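You operate a simulated robot arm through the tools that you are given. There is no shell and no other tool. Be economical: measure what you need, move in short steps, check, and stop when the job is done.

Carry out the task below with a simulated two-armed robot. There is one attempt and no reset: what you move stays moved.

JOB
Put the M8 clear tub from the middle bench on the black rubber pad and the M10 clear tub on the aisle side of the parts bench. Stack the grease tub that says "GREASE 2" from the middle bench on top of the grease tub labelled "GREASE 0". Pull the top die drawer open. Any order will do. Set down upright: clear tub.

The check looks at the end state, three seconds after you hand in, the way a careful person would. Anything else that was tipped, shoved, dropped, spilled or broken makes it a failure.

ROBOT AND FRAMES
Two 7-joint arms with two-finger parallel grippers on one trunk, on a base that drives. Base frame: it is fixed to the floor where the robot stands at the start and does not move with it; the origin is under the middle of the robot, x ahead of it, y to its left, z up; the surface under the hand at the start is at about z = 850. Readings come in mm, rad, newtons and seconds.
The left shoulder is at the start at [20, 138, 1250], the right one opposite. With the tool pointing down near the work surface each hand reaches from about 100 to 480 mm from the robot's upright axis, wherever it stands, measured 20 degrees to its own side. Places, roughly: aisle side of the parts bench (24x94 cm) [-3480, -2420, 760]; top die drawer [3100, -1500, 700]. Payload 1.57 kg a hand.
The tool frame of a hand sits at the grasp point between the pads (the TCP): z along the fingers, y along the line on which they close. The tips reach 30 mm beyond it. The gripper opens to 80 mm. The fingers are 17 mm wide and 12 mm thick; the gripper's body (40 by 82 mm) begins 80 mm behind the TCP.
Orientation is told as [roll, pitch, yaw] about the base's x, y, z axes, in that order, counted from this pose: with the fingers straight down and closing along the base's y, the tool's x points along the base's -x, its y along +y and its z along -z.

CONTROLS
- The arms move only by the tool servo_tool. It takes "left_increments", "right_increments" or both (then of equal length, played together; a hand with none holds still); each is a list of rows, each an object of numbers (a shift or turn left out is 0, a gripper value left out holds the last): "dx", "dy", "dz": the shift along the tool's x, y, z in mm; "ax", "ay", "az": the turn, a rotation vector about the tool's x, y, z in rad; "gripper": the opening, from 0 (shut) to 1 (fully open). In form: [{"dx": .., "dy": .., "dz": .., "ax": .., "ay": .., "az": .., "gripper": ..}, ...]. A call has 1 to 8 rows; each row shifts and turns the commanded pose from where the row before left it, along the tool's axes as they then stand. A row lasts 0.2 s, in which the tool goes at most 50 mm and 0.15 rad; a call with a longer step from one row to the next is refused whole, and so is a gripper value outside its range. A pose out of reach is approached as far as the arm can. The call stops where the force on the tool passes 40 N (or 10 N more than at its start, if that is more) or the arm is blocked; 0.2 s more then pass. The fingers move at their own pace (about 45 mm/s each) and stop on an object; they squeeze with about 25 N. The grip force told is the motor's: it shows also when the fingers shut on nothing. Time passes only in rows, and 0.2 s behind the last, so rows that do not move let the fingers close. It gives the time, the measured TCP pose, the force on the tool (base axes), the opening and the grip force at its end, in the units of the frame above (readings bear some noise), with the torque about the TCP (base axes, N m) and any sound that the robot's microphone picked up.
- Cameras (640 x 400 px; columns grow to the right, rows downward): "scene" is now at [186.7, 42.7, 1168]; the picture's right is [0.44, -0.90, 0.00], its down [-0.26, -0.13, -0.96] and it looks along [0.86, 0.42, -0.29] (base axes); focal length 214 px, centre (320, 200). "left" rides on the left gripper at [72, 7, -122] in its tool frame; the picture's right is [-0.09, 1.00, 0.00], its down [-0.84, -0.08, -0.54] and it looks along [-0.54, -0.05, 0.84] (tool axes); focal length 238 px, centre (320, 200). "right" rides on the right gripper at [72, -7, -122] in its tool frame; the picture's right is [0.09, 1.00, 0.00], its down [-0.84, 0.08, -0.54] and it looks along [-0.54, 0.05, 0.84] (tool axes); focal length 238 px, centre (320, 200).
- snapshot(camera): a new picture of that camera. No time passes.
- lift_body(by): slides the trunk up (or, below 0, down) by that many mm; the arms and the scene camera ride with it, the base frame stays. It gives what a move gives, with no picture.
- roll_base(legs): drives the robot by 1 to 6 legs, each [ahead, left, turn to the left] in mm, mm and rad, along the robot's own axes; the way and the turn of a leg run together, so that a leg with both is an arc; at most 1500 mm and 3.142 rad a leg. The arms and the cameras ride along, it lands a little off, and it stops where it bumps. It gives what a move gives.
- turn_head(pan, tilt): turns the head with the scene camera to pan (to the left, within 1.047 rad either way) and tilt (down, from -0.506 to 1.204), counted from straight ahead of the robot. It gives what a move gives.
- point_at(camera, pixels): for up to 12 pixels [column, row] of the newest picture of that camera ("zoom" is the newest enlarged one), the place [x, y, z] in the base frame of the surface seen there, good to about 2 mm, but the place of the scene camera against the robot may be out by one fixed shift of up to 12 mm in any direction. No time passes.
- enlarge(camera, box): a new picture of the part [left, top, right, bottom] of that camera's present view, enlarged. No time passes.
- sign_off(): hands the job in; it is judged then, once.

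Work in short steps. Measure before you move; look again where a grasp or a placing could have gone wrong, and mend it. You have 110 turns and 100 pictures in all, those below and enlarged ones among them. Open the grippers and draw the arms clear of the work before you hand the job in, unless the task says otherwise; then end with one line.

The tools are called after "Call:" as a command line: name --argument value ..., lists and objects as JSON in quotes. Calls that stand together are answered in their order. servo_tool: Moves the arms, as the interface text tells. Its arguments: {"type":"object","properties":{"left_increments":{"type":"array","items":{"type":"object","properties":{"dx":{"type":"number"},"dy":{"type":"number"},"dz":{"type":"number"},"ax":{"type":"number"},"ay":{"type":"number"},"az":{"type":"number"},"gripper":{"type":"number"}}}},"right_increments":{"type":"array","items":{"type":"object","properties":{"dx":{"type":"number"},"dy":{"type":"number"},"dz":{"type":"number"},"ax":{"type":"number"},"ay":{"type":"number"},"az":{"type":"number"},"gripper":{"type":"number"}}}}},"required":[]} The other tools are called the same way: lift_body (by) slides the trunk up or down; roll_base (legs) drives the base; turn_head (pan, tilt) turns the head that bears the scene camera; snapshot (camera) takes a picture; point_at (camera, pixels) gives the place of the surface under pixels of a picture; enlarge (camera, box) takes an enlarged picture of a part of a camera's view; sign_off () hands the job in.

At the start:

```text
t: 0.0
left_tcp_pos: [205.4, 337.3, 1105.3]
left_orientation: [0.107, 0.423, 0.073]
left_force: [0.5, 0.9, 0.4]
left_ft_torque: [0.0, -0.04, 0.0]
left_width: 80.3
left_grasp_force: 0.1
right_tcp_pos: [334.9, 1.6, 1143.1]
right_orientation: [-0.005, 0.18, 0.001]
right_force: [-0.1, -0.4, -0.1]
right_ft_torque: [0.0, 0.0, -0.04]
right_width: 79.9
right_grasp_force: 0.1
trunk travel left (down, up): [-625.0, 615.0]
robot x, y, heading: [1.6, 5.5, 0.003]
head pan, tilt: [0.452, 0.297]
```

scene: 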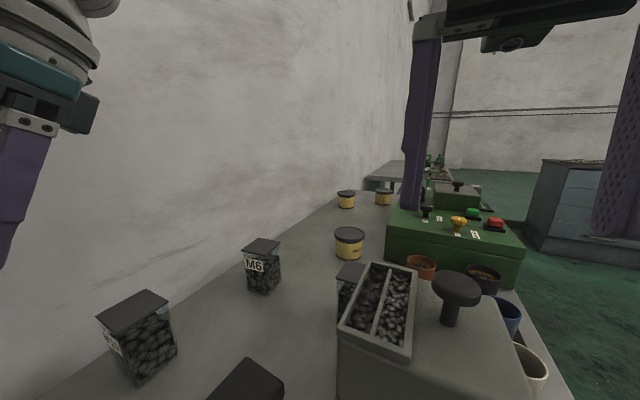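
right: 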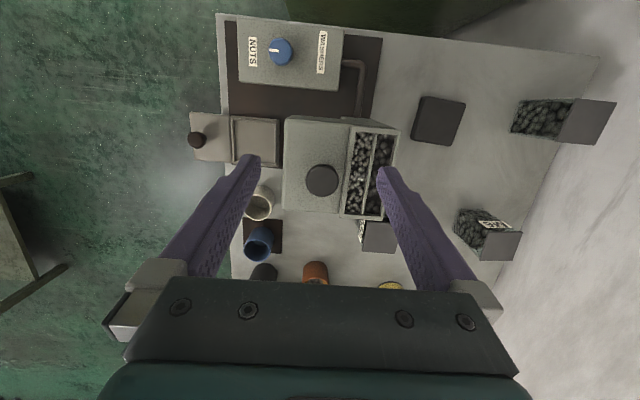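
left: 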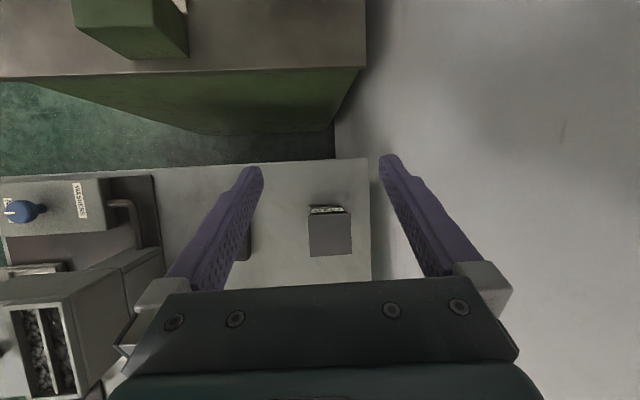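

I look around first: the bench ahead carries clear tubs (M6 at (262,265), others), so I turn the head to see more of the bench.

Call:
turn_head --pan 0.3 --tilt 0.8

Call:
snapshot --camera "scene"

Call:
enlarge --camera "right" --box '[200, 0, 640, 290]'

```text
t: 0.9
left_tcp_pos: [204.6, 337.6, 1105.0]
left_orientation: [0.107, 0.429, 0.075]
left_force: [0.0, -0.7, -0.1]
left_ft_torque: [-0.03, -0.01, 0.01]
left_width: 80.2
left_grasp_force: 0.0
right_tcp_pos: [334.4, 0.9, 1142.2]
right_orientation: [-0.003, 0.181, 0.001]
right_force: [-0.2, 0.5, -0.4]
right_ft_torque: [0.0, -0.03, 0.01]
right_width: 80.1
right_grasp_force: 0.0
trunk travel left (down, up): [-625.0, 615.0]
robot x, y, heading: [-1.4, 1.0, 0.004]
head pan, tilt: [0.3, 0.799]
```

```text
96 pictures are left
```

scene: 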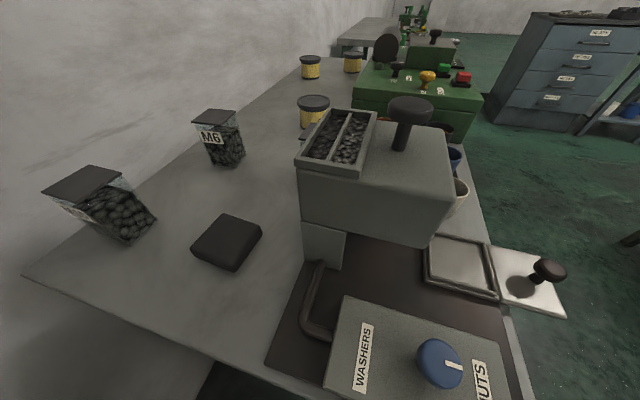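

```text
1.38 times, centred on (420, 145) of right
```

zoom: 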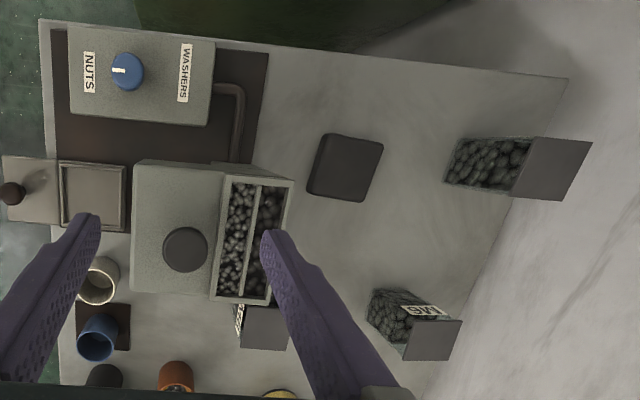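

Get positions of the key things: M6 tub, far-left tub, pad, tub behind machine, grease tubs, drawers, bench edge.

Call:
point_at --camera "scene" --pixels '[[213, 118], [85, 185], [227, 242], [311, 60], [352, 55], [313, 102], [30, 272], [230, 335], [497, 270], [590, 44], [240, 55], [370, 30]]'

Call:
enlarge --camera "scene" --box '[270, 0, 640, 230]'

Call:
point_at --camera "right" --pixels '[[383, 238], [497, 246], [585, 122], [440, 120], [240, 40], [260, 205], [260, 243], [316, 275]]'

```text
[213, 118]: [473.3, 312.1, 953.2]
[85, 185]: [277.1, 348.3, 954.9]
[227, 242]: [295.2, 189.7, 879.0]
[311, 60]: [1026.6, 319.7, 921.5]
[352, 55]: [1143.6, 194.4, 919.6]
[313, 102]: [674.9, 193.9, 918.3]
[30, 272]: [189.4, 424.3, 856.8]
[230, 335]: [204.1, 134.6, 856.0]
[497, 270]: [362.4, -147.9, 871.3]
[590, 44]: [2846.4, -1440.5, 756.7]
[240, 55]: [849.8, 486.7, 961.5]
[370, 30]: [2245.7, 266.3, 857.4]
```

```text
1.73 times, centred on (455, 115) of scene
```

zoom: 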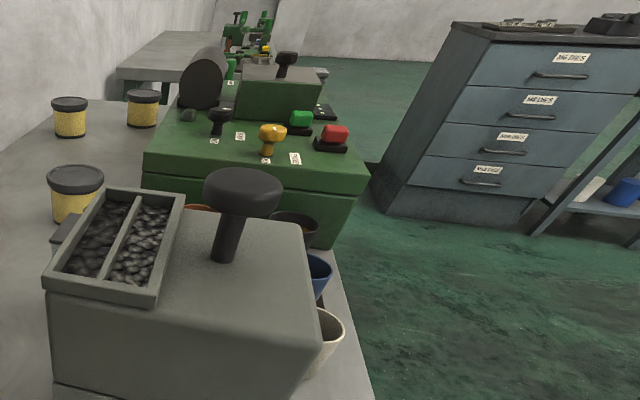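

```text
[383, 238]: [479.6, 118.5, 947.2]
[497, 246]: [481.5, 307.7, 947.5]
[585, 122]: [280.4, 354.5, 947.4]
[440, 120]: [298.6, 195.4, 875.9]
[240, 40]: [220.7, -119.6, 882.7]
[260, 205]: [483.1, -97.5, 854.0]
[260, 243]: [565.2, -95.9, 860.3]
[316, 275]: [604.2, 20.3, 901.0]
```

I need to read the labels: enlarge near tubs and far things, and look at the pad.

Call:
enlarge --camera "scene" --box '[30, 95, 280, 275]'

Call:
enlarge --camera "right" --box '[220, 170, 400, 290]'

Call:
turn_head --pan -0.7 --tilt 0.2

Call:
snapshot --camera "scene"

```text
2.22 times, centred on (155, 185) of scene
```

zoom: 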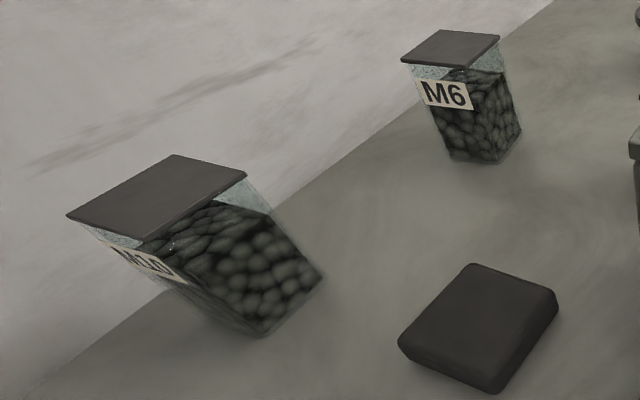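

```text
3.33 times, centred on (310, 230) of right
```

zoom: 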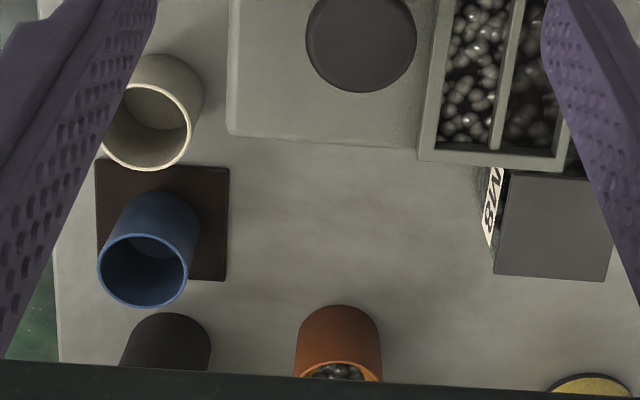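

```text
t: 2.2
left_tcp_pos: [204.2, 338.2, 1105.8]
left_orientation: [0.107, 0.426, 0.075]
left_force: [1.0, 0.0, -0.1]
left_ft_torque: [0.0, -0.01, 0.0]
left_width: 80.0
left_grasp_force: 0.1
right_tcp_pos: [333.2, 0.7, 1142.1]
right_orientation: [-0.002, 0.182, 0.0]
right_force: [-0.3, -0.2, -0.1]
right_ft_torque: [0.0, 0.02, -0.02]
right_width: 79.8
right_grasp_force: 0.1
trunk travel left (down, up): [-625.0, 615.0]
robot x, y, heading: [-3.2, 2.2, 0.003]
head pan, tilt: [-0.7, 0.201]
```

```text
91 pictures are left
```

scene: 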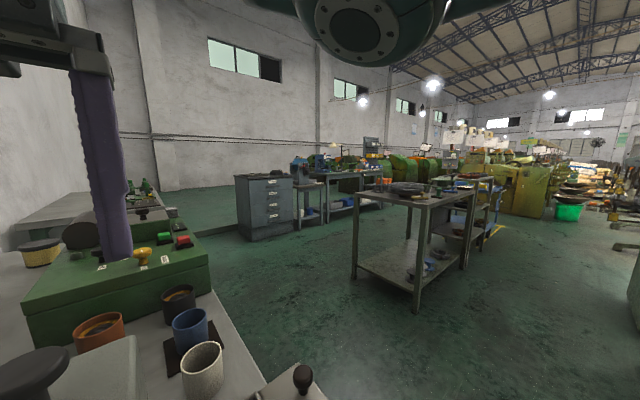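

M8 is the tub behind the feeder (480,118), M10 is at (280,354), pad candidate is the black slab at (298,195). Look at the grease tubs' labels, and down at the bench's near edge.

Call:
turn_head --pan 0.25 --tilt 0.4

Call:
enlarge --camera "scene" --box '[270, 80, 430, 180]'

Call:
turn_head --pan -0.5 --tilt 1.2

Call:
snapshot --camera "scene"

```text
t: 3.4
left_tcp_pos: [205.1, 339.0, 1105.3]
left_orientation: [0.106, 0.425, 0.075]
left_force: [-0.4, 0.0, 0.4]
left_ft_torque: [-0.04, -0.01, 0.01]
left_width: 80.0
left_grasp_force: 0.1
right_tcp_pos: [333.6, -0.6, 1141.6]
right_orientation: [-0.004, 0.18, 0.0]
right_force: [-0.4, 0.1, -0.3]
right_ft_torque: [0.0, -0.01, -0.04]
right_width: 79.9
right_grasp_force: 0.1
trunk travel left (down, up): [-625.0, 615.0]
robot x, y, heading: [-3.1, -0.1, -0.003]
head pan, tilt: [0.25, 0.4]
```

```text
4.00 times, centred on (350, 130) of scene
```

zoom: 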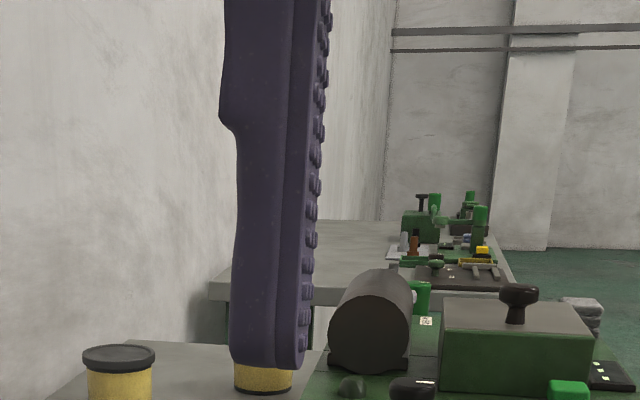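

```text
t: 4.6
left_tcp_pos: [204.8, 337.8, 1105.8]
left_orientation: [0.107, 0.426, 0.074]
left_force: [-0.5, 0.1, -0.2]
left_ft_torque: [-0.01, -0.01, -0.03]
left_width: 80.1
left_grasp_force: 0.0
right_tcp_pos: [335.3, 0.3, 1142.6]
right_orientation: [-0.003, 0.18, 0.001]
right_force: [0.2, 0.2, -0.1]
right_ft_torque: [0.04, -0.01, 0.01]
right_width: 80.0
right_grasp_force: 0.1
trunk travel left (down, up): [-625.0, 615.0]
robot x, y, heading: [-1.1, -2.2, 0.001]
head pan, tilt: [-0.499, 1.201]
```

```text
89 pictures are left
```

scene: 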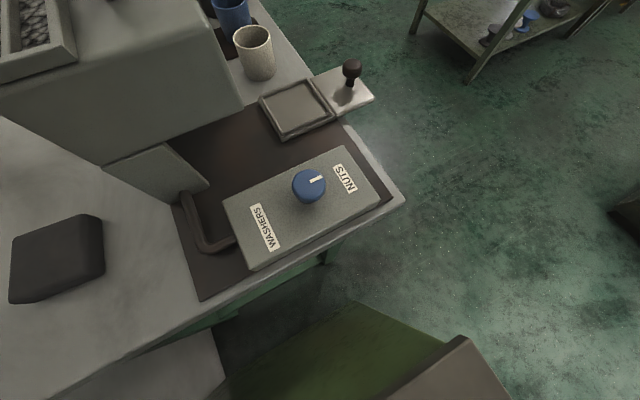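

Measure the bench's outline and the green thing below.

Call:
point_at --camera "scene" --pixels '[[440, 360], [330, 340], [240, 360], [170, 370], [385, 205], [130, 360], [60, 260], [300, 245], [215, 225], [480, 270]]'

Call:
point_at --camera "left" --pixels '[[200, 73], [200, 40], [360, 60], [135, 20], [200, 110], [60, 150], [330, 235], [250, 125], [340, 190]]'

```text
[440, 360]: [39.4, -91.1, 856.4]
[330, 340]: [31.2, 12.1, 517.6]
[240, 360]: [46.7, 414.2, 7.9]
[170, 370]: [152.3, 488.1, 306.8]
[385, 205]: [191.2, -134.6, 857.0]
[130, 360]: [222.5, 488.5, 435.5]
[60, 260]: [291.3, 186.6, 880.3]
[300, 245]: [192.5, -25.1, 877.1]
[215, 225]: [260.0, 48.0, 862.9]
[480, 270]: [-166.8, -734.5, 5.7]
```

```text
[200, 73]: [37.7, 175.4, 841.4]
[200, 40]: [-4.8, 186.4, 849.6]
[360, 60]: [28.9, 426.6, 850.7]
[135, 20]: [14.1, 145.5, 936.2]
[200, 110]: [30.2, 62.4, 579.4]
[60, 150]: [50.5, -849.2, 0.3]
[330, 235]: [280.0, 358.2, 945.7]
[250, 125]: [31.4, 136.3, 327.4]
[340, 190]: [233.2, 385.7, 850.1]
```

The bench behind me may hold look-alikes. I raise the trunk and turn to the right to survey.

Call:
lift_body --by 250

Call:
roll_base --legs '[[0, 0, -1.5]]'

Call:
turn_head --pan -1.0 --tilt 0.5

Call:
snapshot --camera "scene"

```text
t: 7.2
left_tcp_pos: [204.3, 337.5, 1356.4]
left_orientation: [0.107, 0.426, 0.075]
left_force: [-0.1, 0.4, 0.3]
left_ft_torque: [0.0, -0.02, 0.02]
left_width: 80.2
left_grasp_force: 0.0
right_tcp_pos: [334.9, 1.3, 1393.2]
right_orientation: [-0.006, 0.182, 0.0]
right_force: [0.4, -0.1, 0.3]
right_ft_torque: [-0.01, -0.01, -0.01]
right_width: 80.0
right_grasp_force: 0.1
trunk travel left (down, up): [-875.0, 365.0]
robot x, y, heading: [-1.2, -0.7, -0.002]
head pan, tilt: [-0.499, 1.201]
```

```text
t: 11.3
left_tcp_pos: [346.2, -189.1, 1354.5]
left_orientation: [0.107, 0.425, -1.451]
left_force: [0.1, -0.1, -0.8]
left_ft_torque: [0.02, -0.05, -0.01]
left_width: 79.8
left_grasp_force: 0.0
right_tcp_pos: [15.0, -334.8, 1391.7]
right_orientation: [0.0, 0.181, -1.526]
right_force: [-0.1, 0.3, -0.4]
right_ft_torque: [0.0, 0.0, -0.02]
right_width: 80.2
right_grasp_force: 0.1
trunk travel left (down, up): [-875.0, 365.0]
robot x, y, heading: [1.7, 2.5, -1.529]
head pan, tilt: [-0.499, 1.201]
```

```text
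t: 12.3
left_tcp_pos: [346.4, -189.4, 1355.9]
left_orientation: [0.104, 0.429, -1.45]
left_force: [0.1, 0.2, -0.3]
left_ft_torque: [-0.04, 0.01, -0.01]
left_width: 79.8
left_grasp_force: 0.1
right_tcp_pos: [14.4, -333.9, 1391.7]
right_orientation: [-0.002, 0.181, -1.527]
right_force: [0.0, -0.1, -0.8]
right_ft_torque: [0.0, 0.01, 0.03]
right_width: 79.8
right_grasp_force: 0.1
trunk travel left (down, up): [-875.0, 365.0]
robot x, y, heading: [0.7, -0.4, -1.53]
head pan, tilt: [-1.0, 0.499]
```

```text
88 pictures are left
```

scene: 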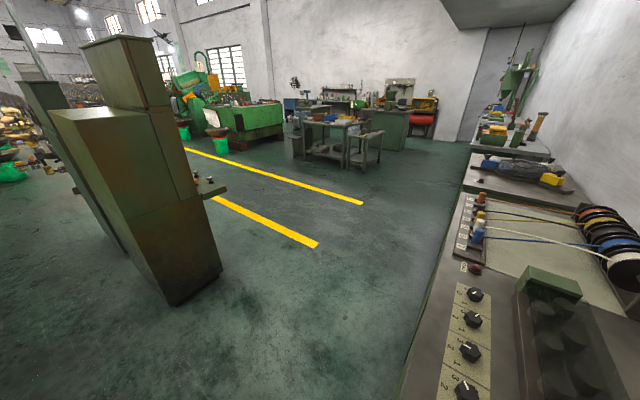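

The parts bench shows around (330,130). Enlarge it.

Call:
enlarge --camera "scene" --box '[270, 90, 430, 190]'

Call:
point_at --camera "scene" --pixels '[[325, 123], [300, 122], [370, 133], [350, 122], [210, 270], [330, 170]]'

```text
4.00 times, centred on (350, 140) of scene
```

zoom: 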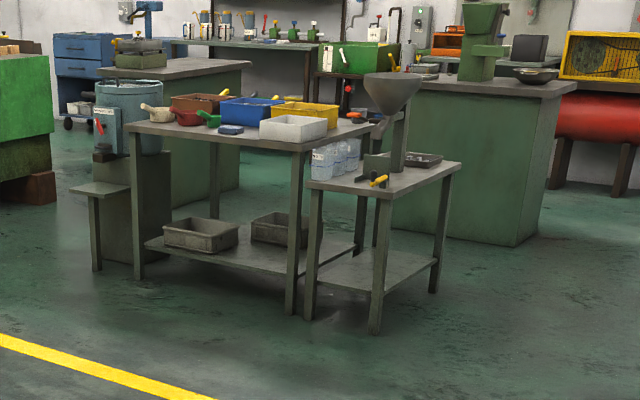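

```text
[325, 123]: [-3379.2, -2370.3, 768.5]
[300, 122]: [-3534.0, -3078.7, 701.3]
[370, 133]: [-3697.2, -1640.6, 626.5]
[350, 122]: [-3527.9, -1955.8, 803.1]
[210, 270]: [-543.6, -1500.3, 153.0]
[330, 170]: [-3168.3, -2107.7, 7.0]
```

Turn back to face the bench and step slightly ahead and left so M8, pad and M10 are in the left arm's range, keeping the trunk high.

Call:
roll_base --legs '[[0, 0, 1.53], [90, 20, 0]]'

Call:
turn_head --pan 0.3 --tilt 0.9

Call:
snapshot --camera "scene"

Call:
snapshot --camera "right"

```text
t: 17.2
left_tcp_pos: [298.7, 351.5, 1351.5]
left_orientation: [0.098, 0.43, 0.067]
left_force: [0.6, 0.0, 0.4]
left_ft_torque: [0.01, 0.05, 0.02]
left_width: 80.2
left_grasp_force: 0.1
right_tcp_pos: [425.0, 15.5, 1391.6]
right_orientation: [-0.01, 0.183, -0.008]
right_force: [1.2, 0.9, -0.1]
right_ft_torque: [-0.01, 0.02, -0.01]
right_width: 80.5
right_grasp_force: 0.0
trunk travel left (down, up): [-875.0, 365.0]
robot x, y, heading: [90.0, 17.4, -0.006]
head pan, tilt: [-1.0, 0.499]
```

```text
t: 18.6
left_tcp_pos: [298.1, 352.7, 1353.4]
left_orientation: [0.099, 0.43, 0.066]
left_force: [0.1, -0.2, 0.2]
left_ft_torque: [0.0, -0.02, -0.02]
left_width: 79.9
left_grasp_force: 0.0
right_tcp_pos: [426.8, 13.5, 1391.6]
right_orientation: [-0.01, 0.184, -0.007]
right_force: [-0.3, 0.1, 1.1]
right_ft_torque: [0.03, -0.04, 0.02]
right_width: 80.0
right_grasp_force: 0.1
trunk travel left (down, up): [-875.0, 365.0]
robot x, y, heading: [93.0, 21.5, -0.013]
head pan, tilt: [0.3, 0.901]
```

```text
86 pictures are left
```

scene: 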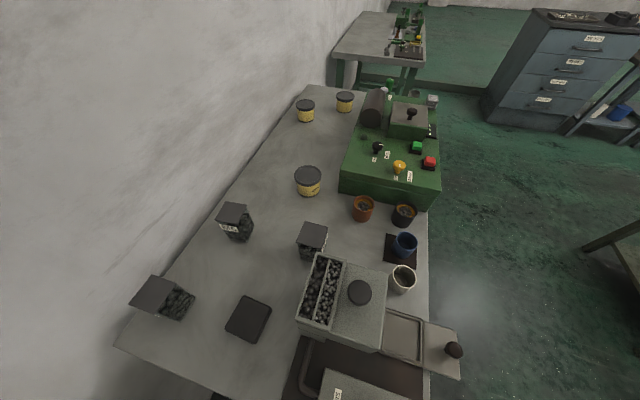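

```text
85 pictures are left
```

right: 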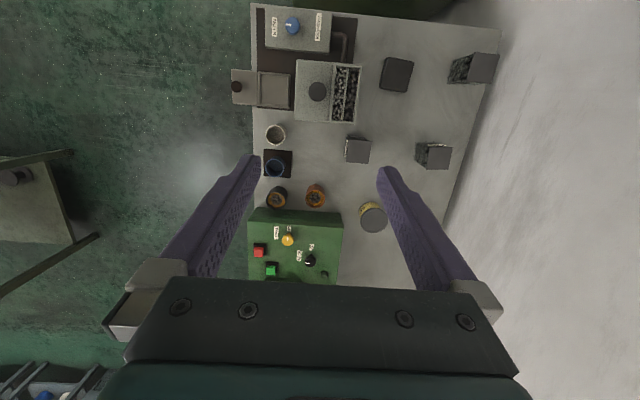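

Enlarge the grease tubs and M8/pad area, and measure.

Call:
enlarge --camera "scene" --box '[270, 80, 398, 210]'

Call:
enlarge --camera "right" --box '[320, 40, 510, 180]'

Call:
point_at --camera "zoom" --pixels '[[88, 332], [175, 336], [165, 415], [85, 395], [215, 65], [320, 75], [300, 175], [205, 165], [125, 260], [120, 305], [150, 365], [140, 80]]'

```text
3.08 times, centred on (334, 145) of scene
```

zoom: 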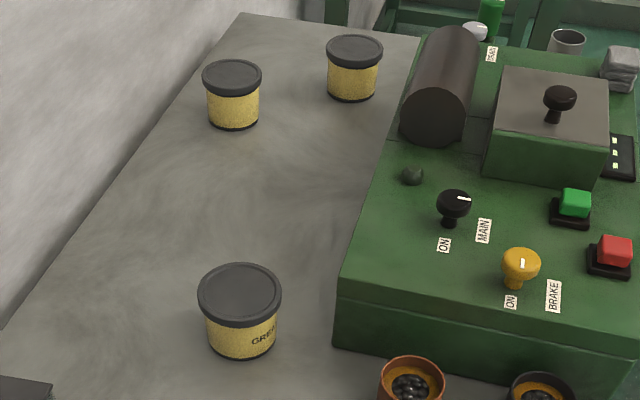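

```text
2.86 times, centred on (415, 110) of right
```

zoom: 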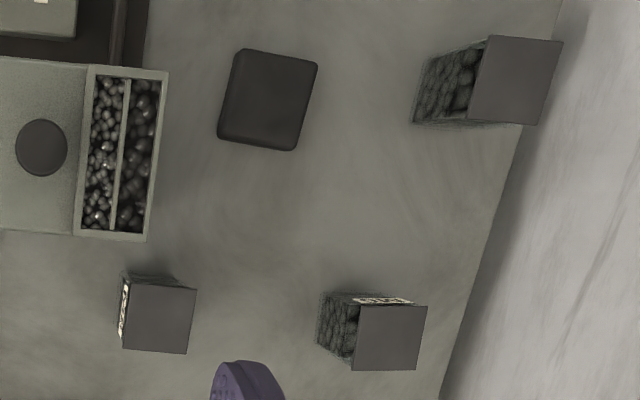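

```text
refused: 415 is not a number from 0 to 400
```

Call:
point_at --camera "zoom" --pixels '[[130, 284], [194, 291], [186, 352], [124, 346], [238, 52], [315, 66], [296, 148], [220, 135], [157, 318], [268, 100], [150, 238], [513, 80]]'

Call:
point_at --camera "right" --pixels '[[373, 218], [373, 205], [373, 232], [360, 218], [385, 218], [482, 82], [435, 155]]'

```text
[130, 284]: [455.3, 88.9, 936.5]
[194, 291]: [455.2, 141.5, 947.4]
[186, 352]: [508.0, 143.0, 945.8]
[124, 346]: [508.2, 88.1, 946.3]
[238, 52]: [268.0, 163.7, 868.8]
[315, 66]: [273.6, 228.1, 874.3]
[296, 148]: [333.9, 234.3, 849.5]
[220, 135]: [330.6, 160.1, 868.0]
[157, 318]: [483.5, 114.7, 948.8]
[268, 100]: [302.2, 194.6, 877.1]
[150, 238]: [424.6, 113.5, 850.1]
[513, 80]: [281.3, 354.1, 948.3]
```

```text
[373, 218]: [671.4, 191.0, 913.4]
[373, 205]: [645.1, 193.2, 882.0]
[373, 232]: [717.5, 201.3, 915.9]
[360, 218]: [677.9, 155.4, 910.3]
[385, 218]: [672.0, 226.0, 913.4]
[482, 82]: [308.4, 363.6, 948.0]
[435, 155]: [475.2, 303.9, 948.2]
```

M8 lid centre ≈(482,115,948), about 55 mm square; pad centre ≈(302,196), top 877, ~66 mm. I check hopper/knob height, and level the left tool in place.

Call:
point_at --camera "zoom" --pixels '[[165, 75], [148, 236], [40, 148], [60, 220], [100, 150], [75, 232]]'

Call:
servo_tool --left_increments '[{"ax": 0.025, "ay": -0.108, "az": 0.016}, {"ax": 0.025, "ay": -0.108, "az": 0.016}, {"ax": 0.025, "ay": -0.108, "az": 0.016}, {"ax": 0.025, "ay": -0.108, "az": 0.016}, {}]'

```text
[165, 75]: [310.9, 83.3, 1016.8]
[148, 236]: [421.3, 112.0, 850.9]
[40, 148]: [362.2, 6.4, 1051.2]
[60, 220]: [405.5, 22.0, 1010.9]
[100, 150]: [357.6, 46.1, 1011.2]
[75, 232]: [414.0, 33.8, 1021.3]
```

```text
t: 20.1
left_tcp_pos: [294.4, 323.5, 1326.2]
left_orientation: [-0.025, 0.119, -0.113]
left_force: [-0.3, 0.6, -0.1]
left_ft_torque: [-0.01, 0.01, 0.02]
left_width: 79.9
left_grasp_force: 0.0
right_tcp_pos: [428.7, -2.6, 1390.2]
right_orientation: [-0.016, 0.181, -0.02]
right_force: [-0.1, -0.3, -0.1]
right_ft_torque: [0.01, -0.02, -0.01]
right_width: 79.9
right_grasp_force: 0.1
trunk travel left (down, up): [-875.0, 365.0]
robot x, y, heading: [91.0, 7.8, -0.021]
head pan, tilt: [0.3, 0.901]
stopped in row 5 (left hand): the arm was blocked; the commanded pose is now the measured one
```

The left arm pressed something (likely elbow on the wall; base shifted -14 mm in y). I back off to the right by 90 mm and continue leveling.

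Call:
roll_base --legs '[[0, -90, 0.02]]'

Call:
servo_tool --left_increments '[{"ay": -0.06, "az": -0.055, "ax": -0.01}, {"ay": -0.06, "az": -0.055, "ax": -0.01}, {}]'

Call:
turn_head --pan 0.8 --tilt 0.2

Call:
snapshot --camera "scene"

```text
t: 21.2
left_tcp_pos: [285.9, 248.4, 1332.5]
left_orientation: [-0.016, 0.12, -0.083]
left_force: [-0.8, 0.4, -0.1]
left_ft_torque: [-0.01, 0.03, 0.02]
left_width: 80.1
left_grasp_force: 0.0
right_tcp_pos: [424.9, -76.1, 1392.7]
right_orientation: [-0.003, 0.182, 0.005]
right_force: [0.2, -0.6, 0.0]
right_ft_torque: [0.01, 0.0, -0.01]
right_width: 80.2
right_grasp_force: 0.0
trunk travel left (down, up): [-875.0, 365.0]
robot x, y, heading: [87.9, -79.4, 0.0]
head pan, tilt: [0.3, 0.901]
```

```text
t: 22.0
left_tcp_pos: [284.3, 247.3, 1333.0]
left_orientation: [0.01, 0.007, 0.026]
left_force: [0.2, -0.6, 0.4]
left_ft_torque: [0.01, 0.01, -0.02]
left_width: 80.1
left_grasp_force: 0.1
right_tcp_pos: [424.8, -77.9, 1392.3]
right_orientation: [-0.004, 0.182, 0.003]
right_force: [-0.5, 0.6, 0.0]
right_ft_torque: [-0.01, 0.01, 0.01]
right_width: 79.7
right_grasp_force: 0.0
trunk travel left (down, up): [-875.0, 365.0]
robot x, y, heading: [90.8, -75.1, 0.001]
head pan, tilt: [0.3, 0.901]
```

```text
t: 23.0
left_tcp_pos: [284.6, 247.6, 1332.0]
left_orientation: [0.012, 0.004, 0.029]
left_force: [0.2, 0.3, 0.3]
left_ft_torque: [-0.01, 0.01, 0.01]
left_width: 80.0
left_grasp_force: 0.0
right_tcp_pos: [426.1, -76.5, 1391.9]
right_orientation: [-0.005, 0.18, 0.003]
right_force: [-0.2, -0.6, 0.5]
right_ft_torque: [-0.05, -0.01, -0.02]
right_width: 80.0
right_grasp_force: 0.2
trunk travel left (down, up): [-875.0, 365.0]
robot x, y, heading: [89.5, -79.6, 0.001]
head pan, tilt: [0.799, 0.201]
```

```text
82 pictures are left
```

scene: 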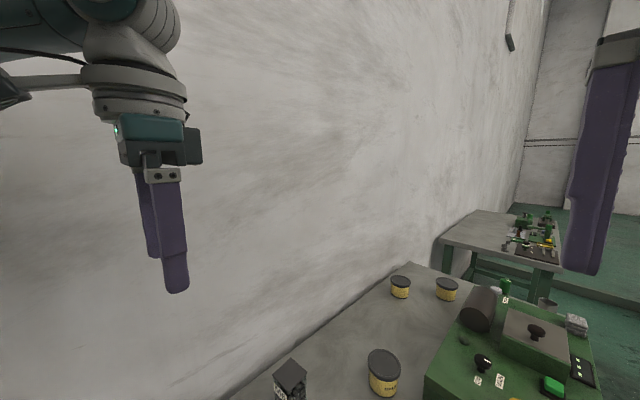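

Tool is level. I shift to above M8 while high, and yaw -1.57 so the wrist camera stays clear of the hopper (top ~1020).

Call:
servo_tool --left_increments '[{"dx": -40, "dy": -26}, {"dx": -40, "dy": -26}, {"dx": -40, "dy": -26}, {"dx": -40, "dy": -26}, {"dx": -38, "dy": -26}, {}]'

Call:
servo_tool --left_increments '[{"az": 0.145}, {"az": 0.145}, {"az": 0.145}, {"az": 0.145}, {"az": 0.145}, {"az": 0.145}, {"az": 0.145}, {"az": 0.145}]'

Call:
servo_tool --left_increments '[{"az": 0.145}, {"az": 0.145}, {"az": 0.145}, {}]'

Call:
snapshot --camera "left"

```text
t: 24.4
left_tcp_pos: [486.5, 123.1, 1330.7]
left_orientation: [0.013, -0.001, 0.027]
left_force: [0.2, -0.9, 0.8]
left_ft_torque: [0.0, 0.01, 0.0]
left_width: 80.2
left_grasp_force: 0.1
right_tcp_pos: [425.4, -76.8, 1393.5]
right_orientation: [-0.002, 0.182, 0.003]
right_force: [-0.2, 0.3, 1.3]
right_ft_torque: [-0.01, 0.01, 0.0]
right_width: 80.1
right_grasp_force: 0.1
trunk travel left (down, up): [-875.0, 365.0]
robot x, y, heading: [92.2, -79.6, 0.006]
head pan, tilt: [0.799, 0.201]
```

```text
t: 26.2
left_tcp_pos: [486.9, 123.0, 1331.7]
left_orientation: [0.006, 0.011, -1.135]
left_force: [-0.4, -0.4, -0.4]
left_ft_torque: [0.02, -0.01, 0.05]
left_width: 79.9
left_grasp_force: 0.1
right_tcp_pos: [425.0, -76.9, 1391.6]
right_orientation: [-0.003, 0.181, 0.004]
right_force: [0.3, 0.2, 0.5]
right_ft_torque: [0.0, 0.0, -0.01]
right_width: 79.9
right_grasp_force: 0.0
trunk travel left (down, up): [-875.0, 365.0]
robot x, y, heading: [92.1, -76.9, 0.003]
head pan, tilt: [0.799, 0.201]
```

```text
t: 27.2
left_tcp_pos: [487.4, 123.7, 1332.4]
left_orientation: [0.0, 0.011, -1.569]
left_force: [-0.1, 0.1, -1.6]
left_ft_torque: [0.0, 0.0, 0.02]
left_width: 80.0
left_grasp_force: 0.0
right_tcp_pos: [425.6, -75.6, 1392.5]
right_orientation: [-0.004, 0.181, 0.004]
right_force: [1.2, 0.1, 0.7]
right_ft_torque: [0.01, 0.01, 0.0]
right_width: 80.0
right_grasp_force: 0.0
trunk travel left (down, up): [-875.0, 365.0]
robot x, y, heading: [94.2, -78.4, 0.006]
head pan, tilt: [0.799, 0.201]
```

```text
81 pictures are left
```

left: 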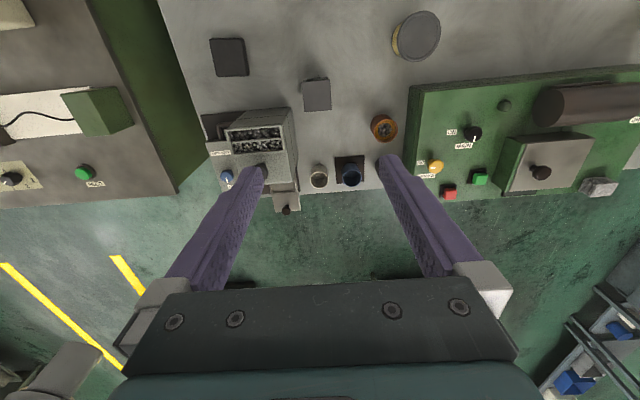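

Lower trunk back to its original height (right hand then at 1142, clear of the 1051 knob), then recheck M8 from the left camera.

Call:
lift_body --by -230

Call:
snapshot --camera "left"

```text
t: 29.6
left_tcp_pos: [487.3, 124.1, 1102.4]
left_orientation: [0.002, 0.012, -1.569]
left_force: [0.2, 0.4, 0.4]
left_ft_torque: [0.04, 0.01, 0.0]
left_width: 80.3
left_grasp_force: 0.1
right_tcp_pos: [425.8, -75.9, 1162.0]
right_orientation: [-0.003, 0.182, 0.004]
right_force: [0.5, 0.5, 0.5]
right_ft_torque: [0.04, -0.02, 0.0]
right_width: 79.9
right_grasp_force: 0.1
trunk travel left (down, up): [-645.0, 595.0]
robot x, y, heading: [92.2, -78.7, 0.002]
head pan, tilt: [0.799, 0.201]
```

```text
80 pictures are left
```

left: 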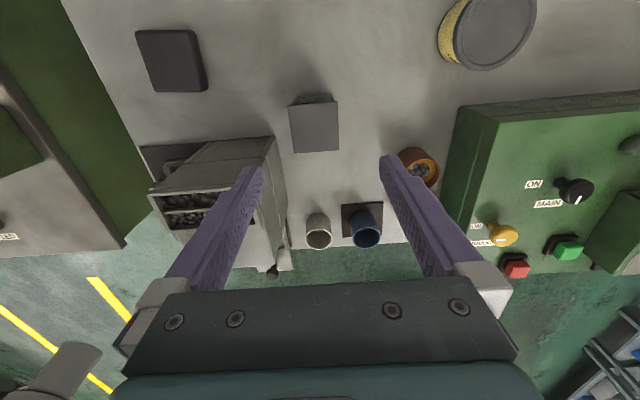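

Call:
point_at --camera "left" --pixels '[[292, 106], [335, 104], [338, 150], [294, 152], [315, 128], [140, 34], [196, 32], [205, 88], [154, 91], [172, 60], [484, 30], [300, 98]]'

Call:
enlarge --camera "left" --box '[420, 0, 560, 90]'

```text
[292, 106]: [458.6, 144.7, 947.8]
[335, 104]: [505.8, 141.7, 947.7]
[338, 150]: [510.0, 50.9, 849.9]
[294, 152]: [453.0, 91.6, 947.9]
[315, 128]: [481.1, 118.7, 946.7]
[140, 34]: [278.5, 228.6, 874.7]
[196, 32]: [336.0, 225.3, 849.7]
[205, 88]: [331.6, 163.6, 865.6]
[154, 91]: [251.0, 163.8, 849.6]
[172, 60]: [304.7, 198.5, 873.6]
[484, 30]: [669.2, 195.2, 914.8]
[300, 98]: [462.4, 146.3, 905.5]
```

```text
4.44 times, centred on (490, 45) of left
```

zoom: 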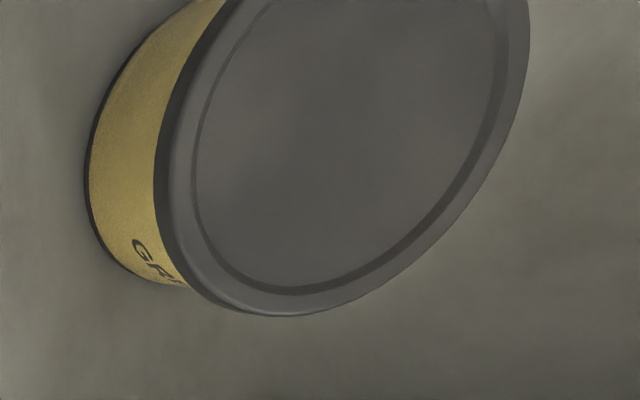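

Aim at M8 centre (482,117), tub yaw ≈ -0.08. Align, then go down to z≈922 with gripper open, force readings watched.

Call:
servo_tool --left_increments '[{"dx": -7, "dy": -5, "az": 0.08, "gripper": 1}, {"dz": 45}, {"dz": 45}, {"dz": 45}, {}]'

Call:
snapshot --camera "left"

```text
t: 30.9
left_tcp_pos: [482.1, 118.3, 967.5]
left_orientation: [0.001, 0.013, -1.646]
left_force: [-0.2, -0.3, 0.0]
left_ft_torque: [-0.03, 0.04, 0.01]
left_width: 80.0
left_grasp_force: 0.1
right_tcp_pos: [425.6, -76.7, 1161.8]
right_orientation: [-0.003, 0.181, 0.002]
right_force: [-1.3, -0.2, 0.0]
right_ft_torque: [0.0, -0.04, 0.0]
right_width: 79.9
right_grasp_force: 0.2
trunk travel left (down, up): [-645.0, 595.0]
robot x, y, heading: [95.4, -74.1, 0.0]
head pan, tilt: [0.799, 0.201]
```

```text
78 pictures are left
```

left: 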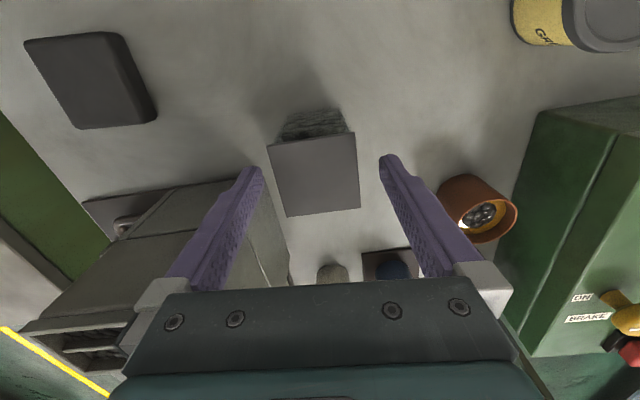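

Lid sits between the fingers, well aligned. Down another 45 mm and close.

Call:
servo_tool --left_increments '[{"dz": 22}, {"dz": 22}, {"gripper": 0.4}, {"gripper": 0.4}, {"gripper": 0.4}, {"gripper": 0.4}, {"gripper": 0.4}]'

```text
t: 32.5
left_tcp_pos: [482.6, 118.5, 923.2]
left_orientation: [-0.003, 0.014, -1.648]
left_force: [1.1, -0.2, -0.5]
left_ft_torque: [0.06, -0.03, -0.04]
left_width: 56.6
left_grasp_force: 25.3
right_tcp_pos: [425.6, -76.2, 1162.1]
right_orientation: [-0.003, 0.184, 0.003]
right_force: [-0.1, 0.1, 0.1]
right_ft_torque: [0.01, -0.01, -0.02]
right_width: 79.9
right_grasp_force: 0.0
trunk travel left (down, up): [-645.0, 595.0]
robot x, y, heading: [92.5, -76.9, 0.001]
head pan, tilt: [0.799, 0.201]
```

Gripped (56.6 mm, 25 N). Lift 60, shift +y, then -x to over the pad.

Call:
servo_tool --left_increments '[{"dz": -30}, {"dz": -30}, {"dx": 39, "dy": -3}, {"dx": 39, "dy": -3}, {"dx": -3.5, "dy": -45}, {"dx": -3.5, "dy": -45}, {"dx": -3.5, "dy": -45}, {"dx": -3.5, "dy": -45}]'

Call:
snapshot --camera "left"

Call:
turn_head --pan 0.6 --tilt 0.95

Call:
snapshot --camera "scene"

```text
t: 34.2
left_tcp_pos: [300.5, 196.6, 982.7]
left_orientation: [-0.002, 0.01, -1.646]
left_force: [1.1, -0.5, -3.8]
left_ft_torque: [0.01, 0.0, 0.01]
left_width: 56.5
left_grasp_force: 24.6
right_tcp_pos: [426.4, -76.8, 1162.4]
right_orientation: [-0.004, 0.184, 0.002]
right_force: [0.0, 0.0, -1.2]
right_ft_torque: [0.0, 0.03, -0.03]
right_width: 79.9
right_grasp_force: 0.0
trunk travel left (down, up): [-645.0, 595.0]
robot x, y, heading: [91.5, -75.8, 0.0]
head pan, tilt: [0.799, 0.201]
```

```text
77 pictures are left
```

left: 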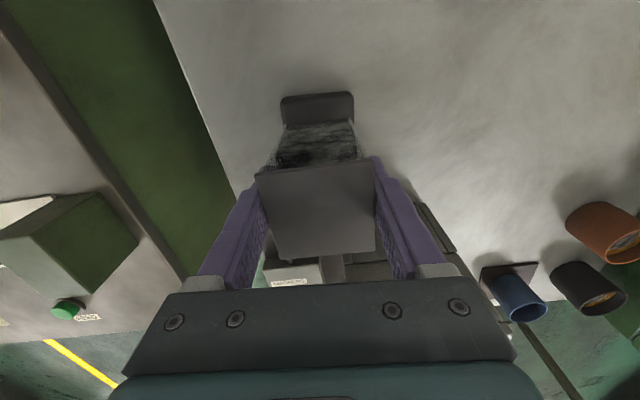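

```text
t: 35.4
left_tcp_pos: [301.4, 194.9, 981.8]
left_orientation: [0.0, 0.011, -1.649]
left_force: [-0.5, 0.5, -3.9]
left_ft_torque: [0.02, 0.01, 0.0]
left_width: 56.3
left_grasp_force: 24.4
right_tcp_pos: [426.1, -76.6, 1162.2]
right_orientation: [-0.003, 0.181, 0.005]
right_force: [0.8, 0.8, 0.4]
right_ft_torque: [0.0, -0.01, -0.02]
right_width: 80.2
right_grasp_force: 0.1
trunk travel left (down, up): [-645.0, 595.0]
robot x, y, heading: [95.2, -78.0, -0.001]
head pan, tilt: [0.6, 0.949]
```

```text
76 pictures are left
```

scene: 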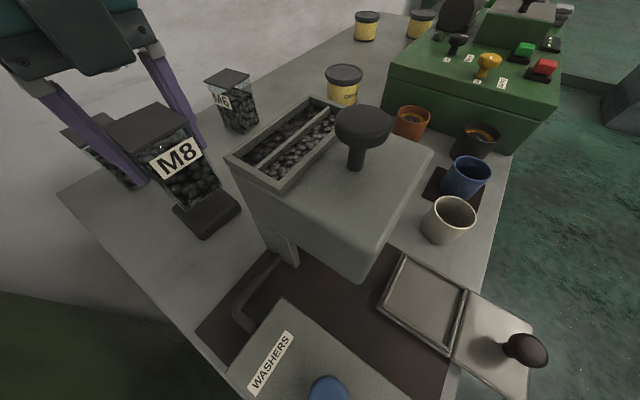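

Tub is over the pad (M8 confirmed). Lower in small steps to contact near z≈949.

Call:
servo_tool --left_increments '[{"dz": 20}, {"dz": 8}, {"dz": 3}, {"dz": 2}, {}]'

Call:
snapshot --camera "scene"

```text
t: 36.5
left_tcp_pos: [302.0, 195.4, 950.7]
left_orientation: [-0.002, 0.011, -1.646]
left_force: [0.3, 0.1, -4.3]
left_ft_torque: [-0.01, 0.04, -0.02]
left_width: 56.5
left_grasp_force: 25.0
right_tcp_pos: [425.2, -76.6, 1163.0]
right_orientation: [-0.003, 0.185, 0.003]
right_force: [0.1, -0.4, 0.4]
right_ft_torque: [0.02, -0.02, 0.03]
right_width: 79.9
right_grasp_force: 0.0
trunk travel left (down, up): [-645.0, 595.0]
robot x, y, heading: [92.1, -79.1, 0.003]
head pan, tilt: [0.6, 0.949]
```

```text
75 pictures are left
```

scene: 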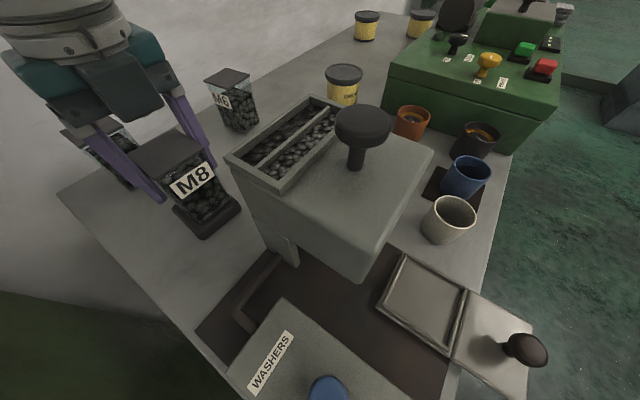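

Not yet contact (force −4.3 N is only weight); continue in 1 mm steps.

Call:
servo_tool --left_increments '[{"dz": 1}, {"dz": 1}, {"dz": 1}, {}]'

```text
t: 37.5
left_tcp_pos: [303.4, 195.7, 946.7]
left_orientation: [0.001, 0.009, -1.649]
left_force: [-1.9, -2.3, 5.5]
left_ft_torque: [0.07, 0.13, 0.05]
left_width: 56.4
left_grasp_force: 25.3
right_tcp_pos: [425.9, -76.6, 1161.9]
right_orientation: [-0.003, 0.182, 0.005]
right_force: [0.2, 0.3, -0.8]
right_ft_torque: [0.01, -0.01, 0.03]
right_width: 80.0
right_grasp_force: 0.1
trunk travel left (down, up): [-645.0, 595.0]
robot x, y, heading: [91.6, -76.7, 0.007]
head pan, tilt: [0.6, 0.949]
```

Contact (force turned to +5.5 N). Release and raise straight up.

Call:
servo_tool --left_increments '[{"dz": -1, "gripper": 0.9}, {"gripper": 1}, {"gripper": 1}, {"dz": -20}, {"dz": -40}, {"dz": -45}, {"dz": -45}]'

Call:
snapshot --camera "left"

Call:
snapshot --camera "scene"

```text
t: 39.1
left_tcp_pos: [300.5, 191.8, 1097.7]
left_orientation: [-0.002, 0.011, -1.648]
left_force: [1.1, 0.7, -0.2]
left_ft_torque: [-0.01, 0.02, -0.03]
left_width: 80.2
left_grasp_force: 0.0
right_tcp_pos: [426.1, -77.2, 1162.2]
right_orientation: [-0.003, 0.18, 0.003]
right_force: [0.7, -0.1, 0.4]
right_ft_torque: [0.0, 0.01, -0.01]
right_width: 80.0
right_grasp_force: 0.1
trunk travel left (down, up): [-645.0, 595.0]
robot x, y, heading: [91.0, -77.5, 0.004]
head pan, tilt: [0.6, 0.949]
```

```text
74 pictures are left
```

left: 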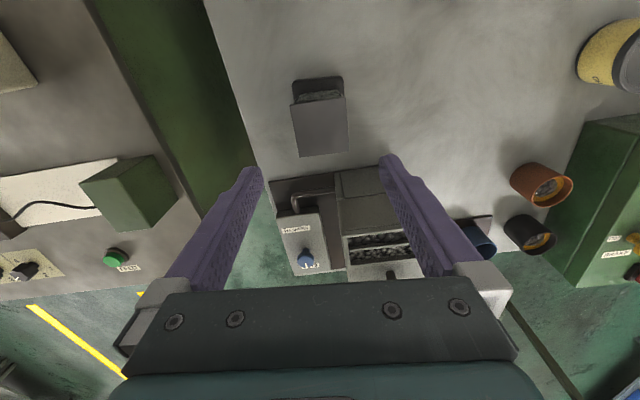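

```text
73 pictures are left
```

scene: 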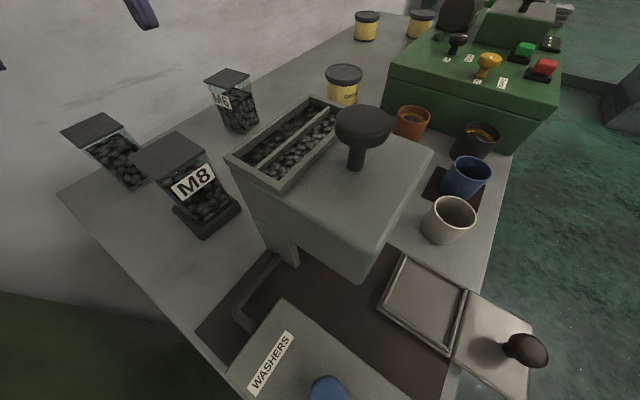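

M8 sits centred on the pad. Now the grease tubs: raise and try to move forward a bit, to see whether the base passes the bench.

Call:
lift_body --by 250

Call:
roll_base --legs '[[150, -20, 0]]'

Call:
turn_head --pan 0.35 --tilt 0.7

Call:
snapshot --camera "scene"

```text
t: 41.7
left_tcp_pos: [300.8, 192.3, 1345.8]
left_orientation: [0.0, 0.011, -1.647]
left_force: [0.7, -0.5, -0.4]
left_ft_torque: [0.01, 0.01, -0.01]
left_width: 79.9
left_grasp_force: 0.0
right_tcp_pos: [426.4, -76.2, 1412.7]
right_orientation: [-0.002, 0.181, 0.004]
right_force: [-0.6, -0.2, 0.6]
right_ft_torque: [-0.01, 0.02, 0.06]
right_width: 80.0
right_grasp_force: 0.1
trunk travel left (down, up): [-895.0, 345.0]
robot x, y, heading: [92.3, -80.5, 0.008]
head pan, tilt: [0.6, 0.949]
```

```text
t: 43.1
left_tcp_pos: [449.4, 173.2, 1345.8]
left_orientation: [-0.002, 0.012, -1.647]
left_force: [0.6, -0.4, 0.9]
left_ft_torque: [-0.01, -0.02, -0.01]
left_width: 80.1
left_grasp_force: 0.1
right_tcp_pos: [576.4, -96.7, 1412.2]
right_orientation: [-0.003, 0.18, 0.004]
right_force: [0.2, 0.1, -0.6]
right_ft_torque: [0.01, 0.02, 0.0]
right_width: 80.1
right_grasp_force: 0.0
trunk travel left (down, up): [-895.0, 345.0]
robot x, y, heading: [240.3, -100.2, -0.001]
head pan, tilt: [0.6, 0.949]
```

```text
t: 43.9
left_tcp_pos: [450.5, 172.1, 1346.5]
left_orientation: [0.001, 0.009, -1.647]
left_force: [0.3, -0.1, -0.6]
left_ft_torque: [0.01, -0.01, 0.04]
left_width: 80.2
left_grasp_force: 0.1
right_tcp_pos: [575.4, -96.7, 1412.6]
right_orientation: [-0.002, 0.183, 0.003]
right_force: [0.7, 1.3, 0.1]
right_ft_torque: [0.01, 0.05, -0.02]
right_width: 80.2
right_grasp_force: 0.1
trunk travel left (down, up): [-895.0, 345.0]
robot x, y, heading: [239.4, -96.6, 0.002]
head pan, tilt: [0.351, 0.7]
```

```text
72 pictures are left
```

scene: 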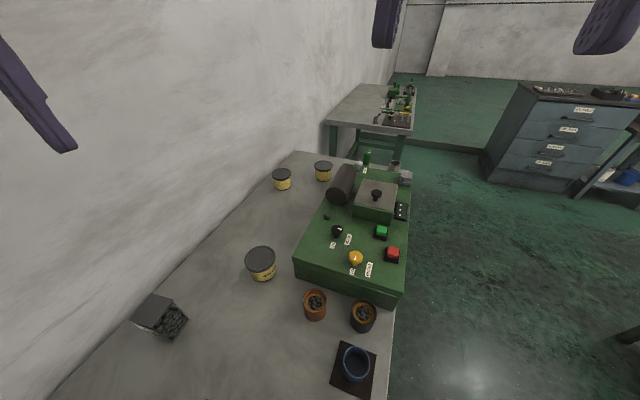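

The base passes over the bench freely (seemingly no body below). Enlarge grease tubs to read labels.

Call:
enlarge --camera "scene" --box '[235, 150, 345, 290]'

Call:
point_at --camera "scene" --pixels '[[282, 173], [323, 166], [260, 257], [262, 276]]'

```text
2.86 times, centred on (290, 220) of scene
```

zoom: 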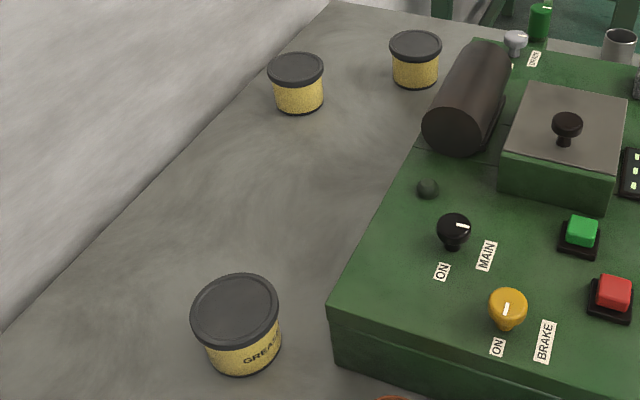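

```text
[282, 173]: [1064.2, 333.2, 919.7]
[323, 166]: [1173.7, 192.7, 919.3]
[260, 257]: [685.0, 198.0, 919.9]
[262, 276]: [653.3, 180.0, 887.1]
```

Labels face the aisle (-y). Move to the aisle side and turn toward the wall to read them.

Call:
roll_base --legs '[[600, -400, 0], [0, 0, 1.4]]'

Call:
turn_head --pan 0.0 --tilt 0.5

Call:
snapshot --camera "scene"

```text
t: 51.2
left_tcp_pos: [626.4, -243.7, 1346.1]
left_orientation: [-0.003, 0.012, -0.286]
left_force: [0.2, 0.7, -0.4]
left_ft_torque: [0.02, 0.02, -0.03]
left_width: 80.2
left_grasp_force: 0.0
right_tcp_pos: [915.3, -176.8, 1412.4]
right_orientation: [-0.003, 0.18, 1.364]
right_force: [0.2, -0.3, 0.5]
right_ft_torque: [-0.01, 0.0, 0.05]
right_width: 80.1
right_grasp_force: 0.0
trunk travel left (down, up): [-895.0, 345.0]
robot x, y, heading: [849.2, -503.5, 1.364]
head pan, tilt: [0.351, 0.7]
```

```text
t: 52.0
left_tcp_pos: [626.3, -243.3, 1345.8]
left_orientation: [0.001, 0.013, -0.286]
left_force: [-0.7, 1.3, 0.2]
left_ft_torque: [-0.02, 0.01, 0.02]
left_width: 80.0
left_grasp_force: 0.1
right_tcp_pos: [914.7, -177.3, 1412.3]
right_orientation: [-0.002, 0.183, 1.365]
right_force: [0.6, -0.3, -1.1]
right_ft_torque: [0.01, -0.04, 0.04]
right_width: 79.8
right_grasp_force: 0.0
trunk travel left (down, up): [-895.0, 345.0]
robot x, y, heading: [848.2, -502.9, 1.363]
head pan, tilt: [0.0, 0.499]
```

```text
70 pictures are left
```

scene: 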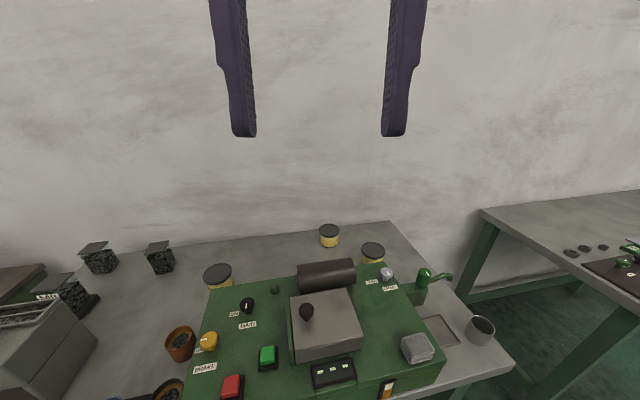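

Call:
enlarge --camera "scene" --box '[310, 215, 400, 270]'

Call:
enlarge --camera "scene" --box '[190, 255, 250, 300]'

Call:
enlarge --camera "scene" --box '[400, 180, 640, 330]'

```text
7.11 times, centred on (355, 242) of scene
```

zoom: 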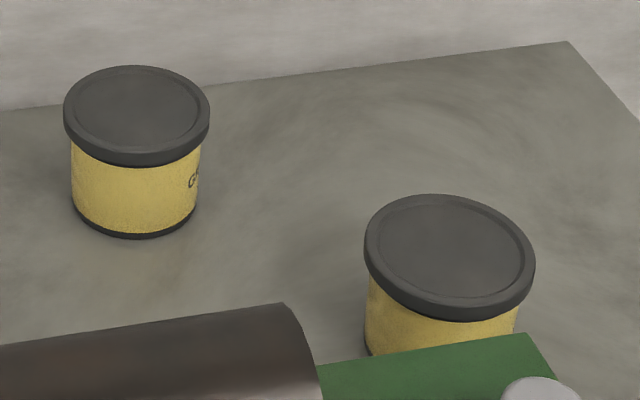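

```text
8.89 times, centred on (220, 278) of scene
```

zoom: 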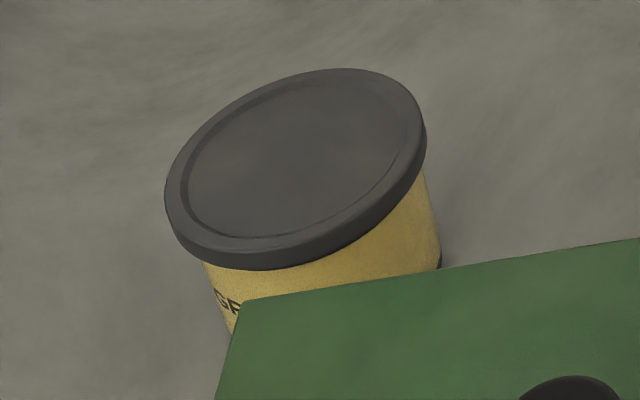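

```text
2.67 times, centred on (520, 255) of scene
```

zoom: 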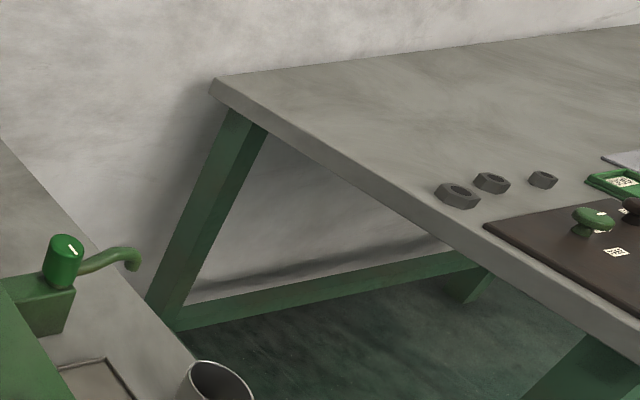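

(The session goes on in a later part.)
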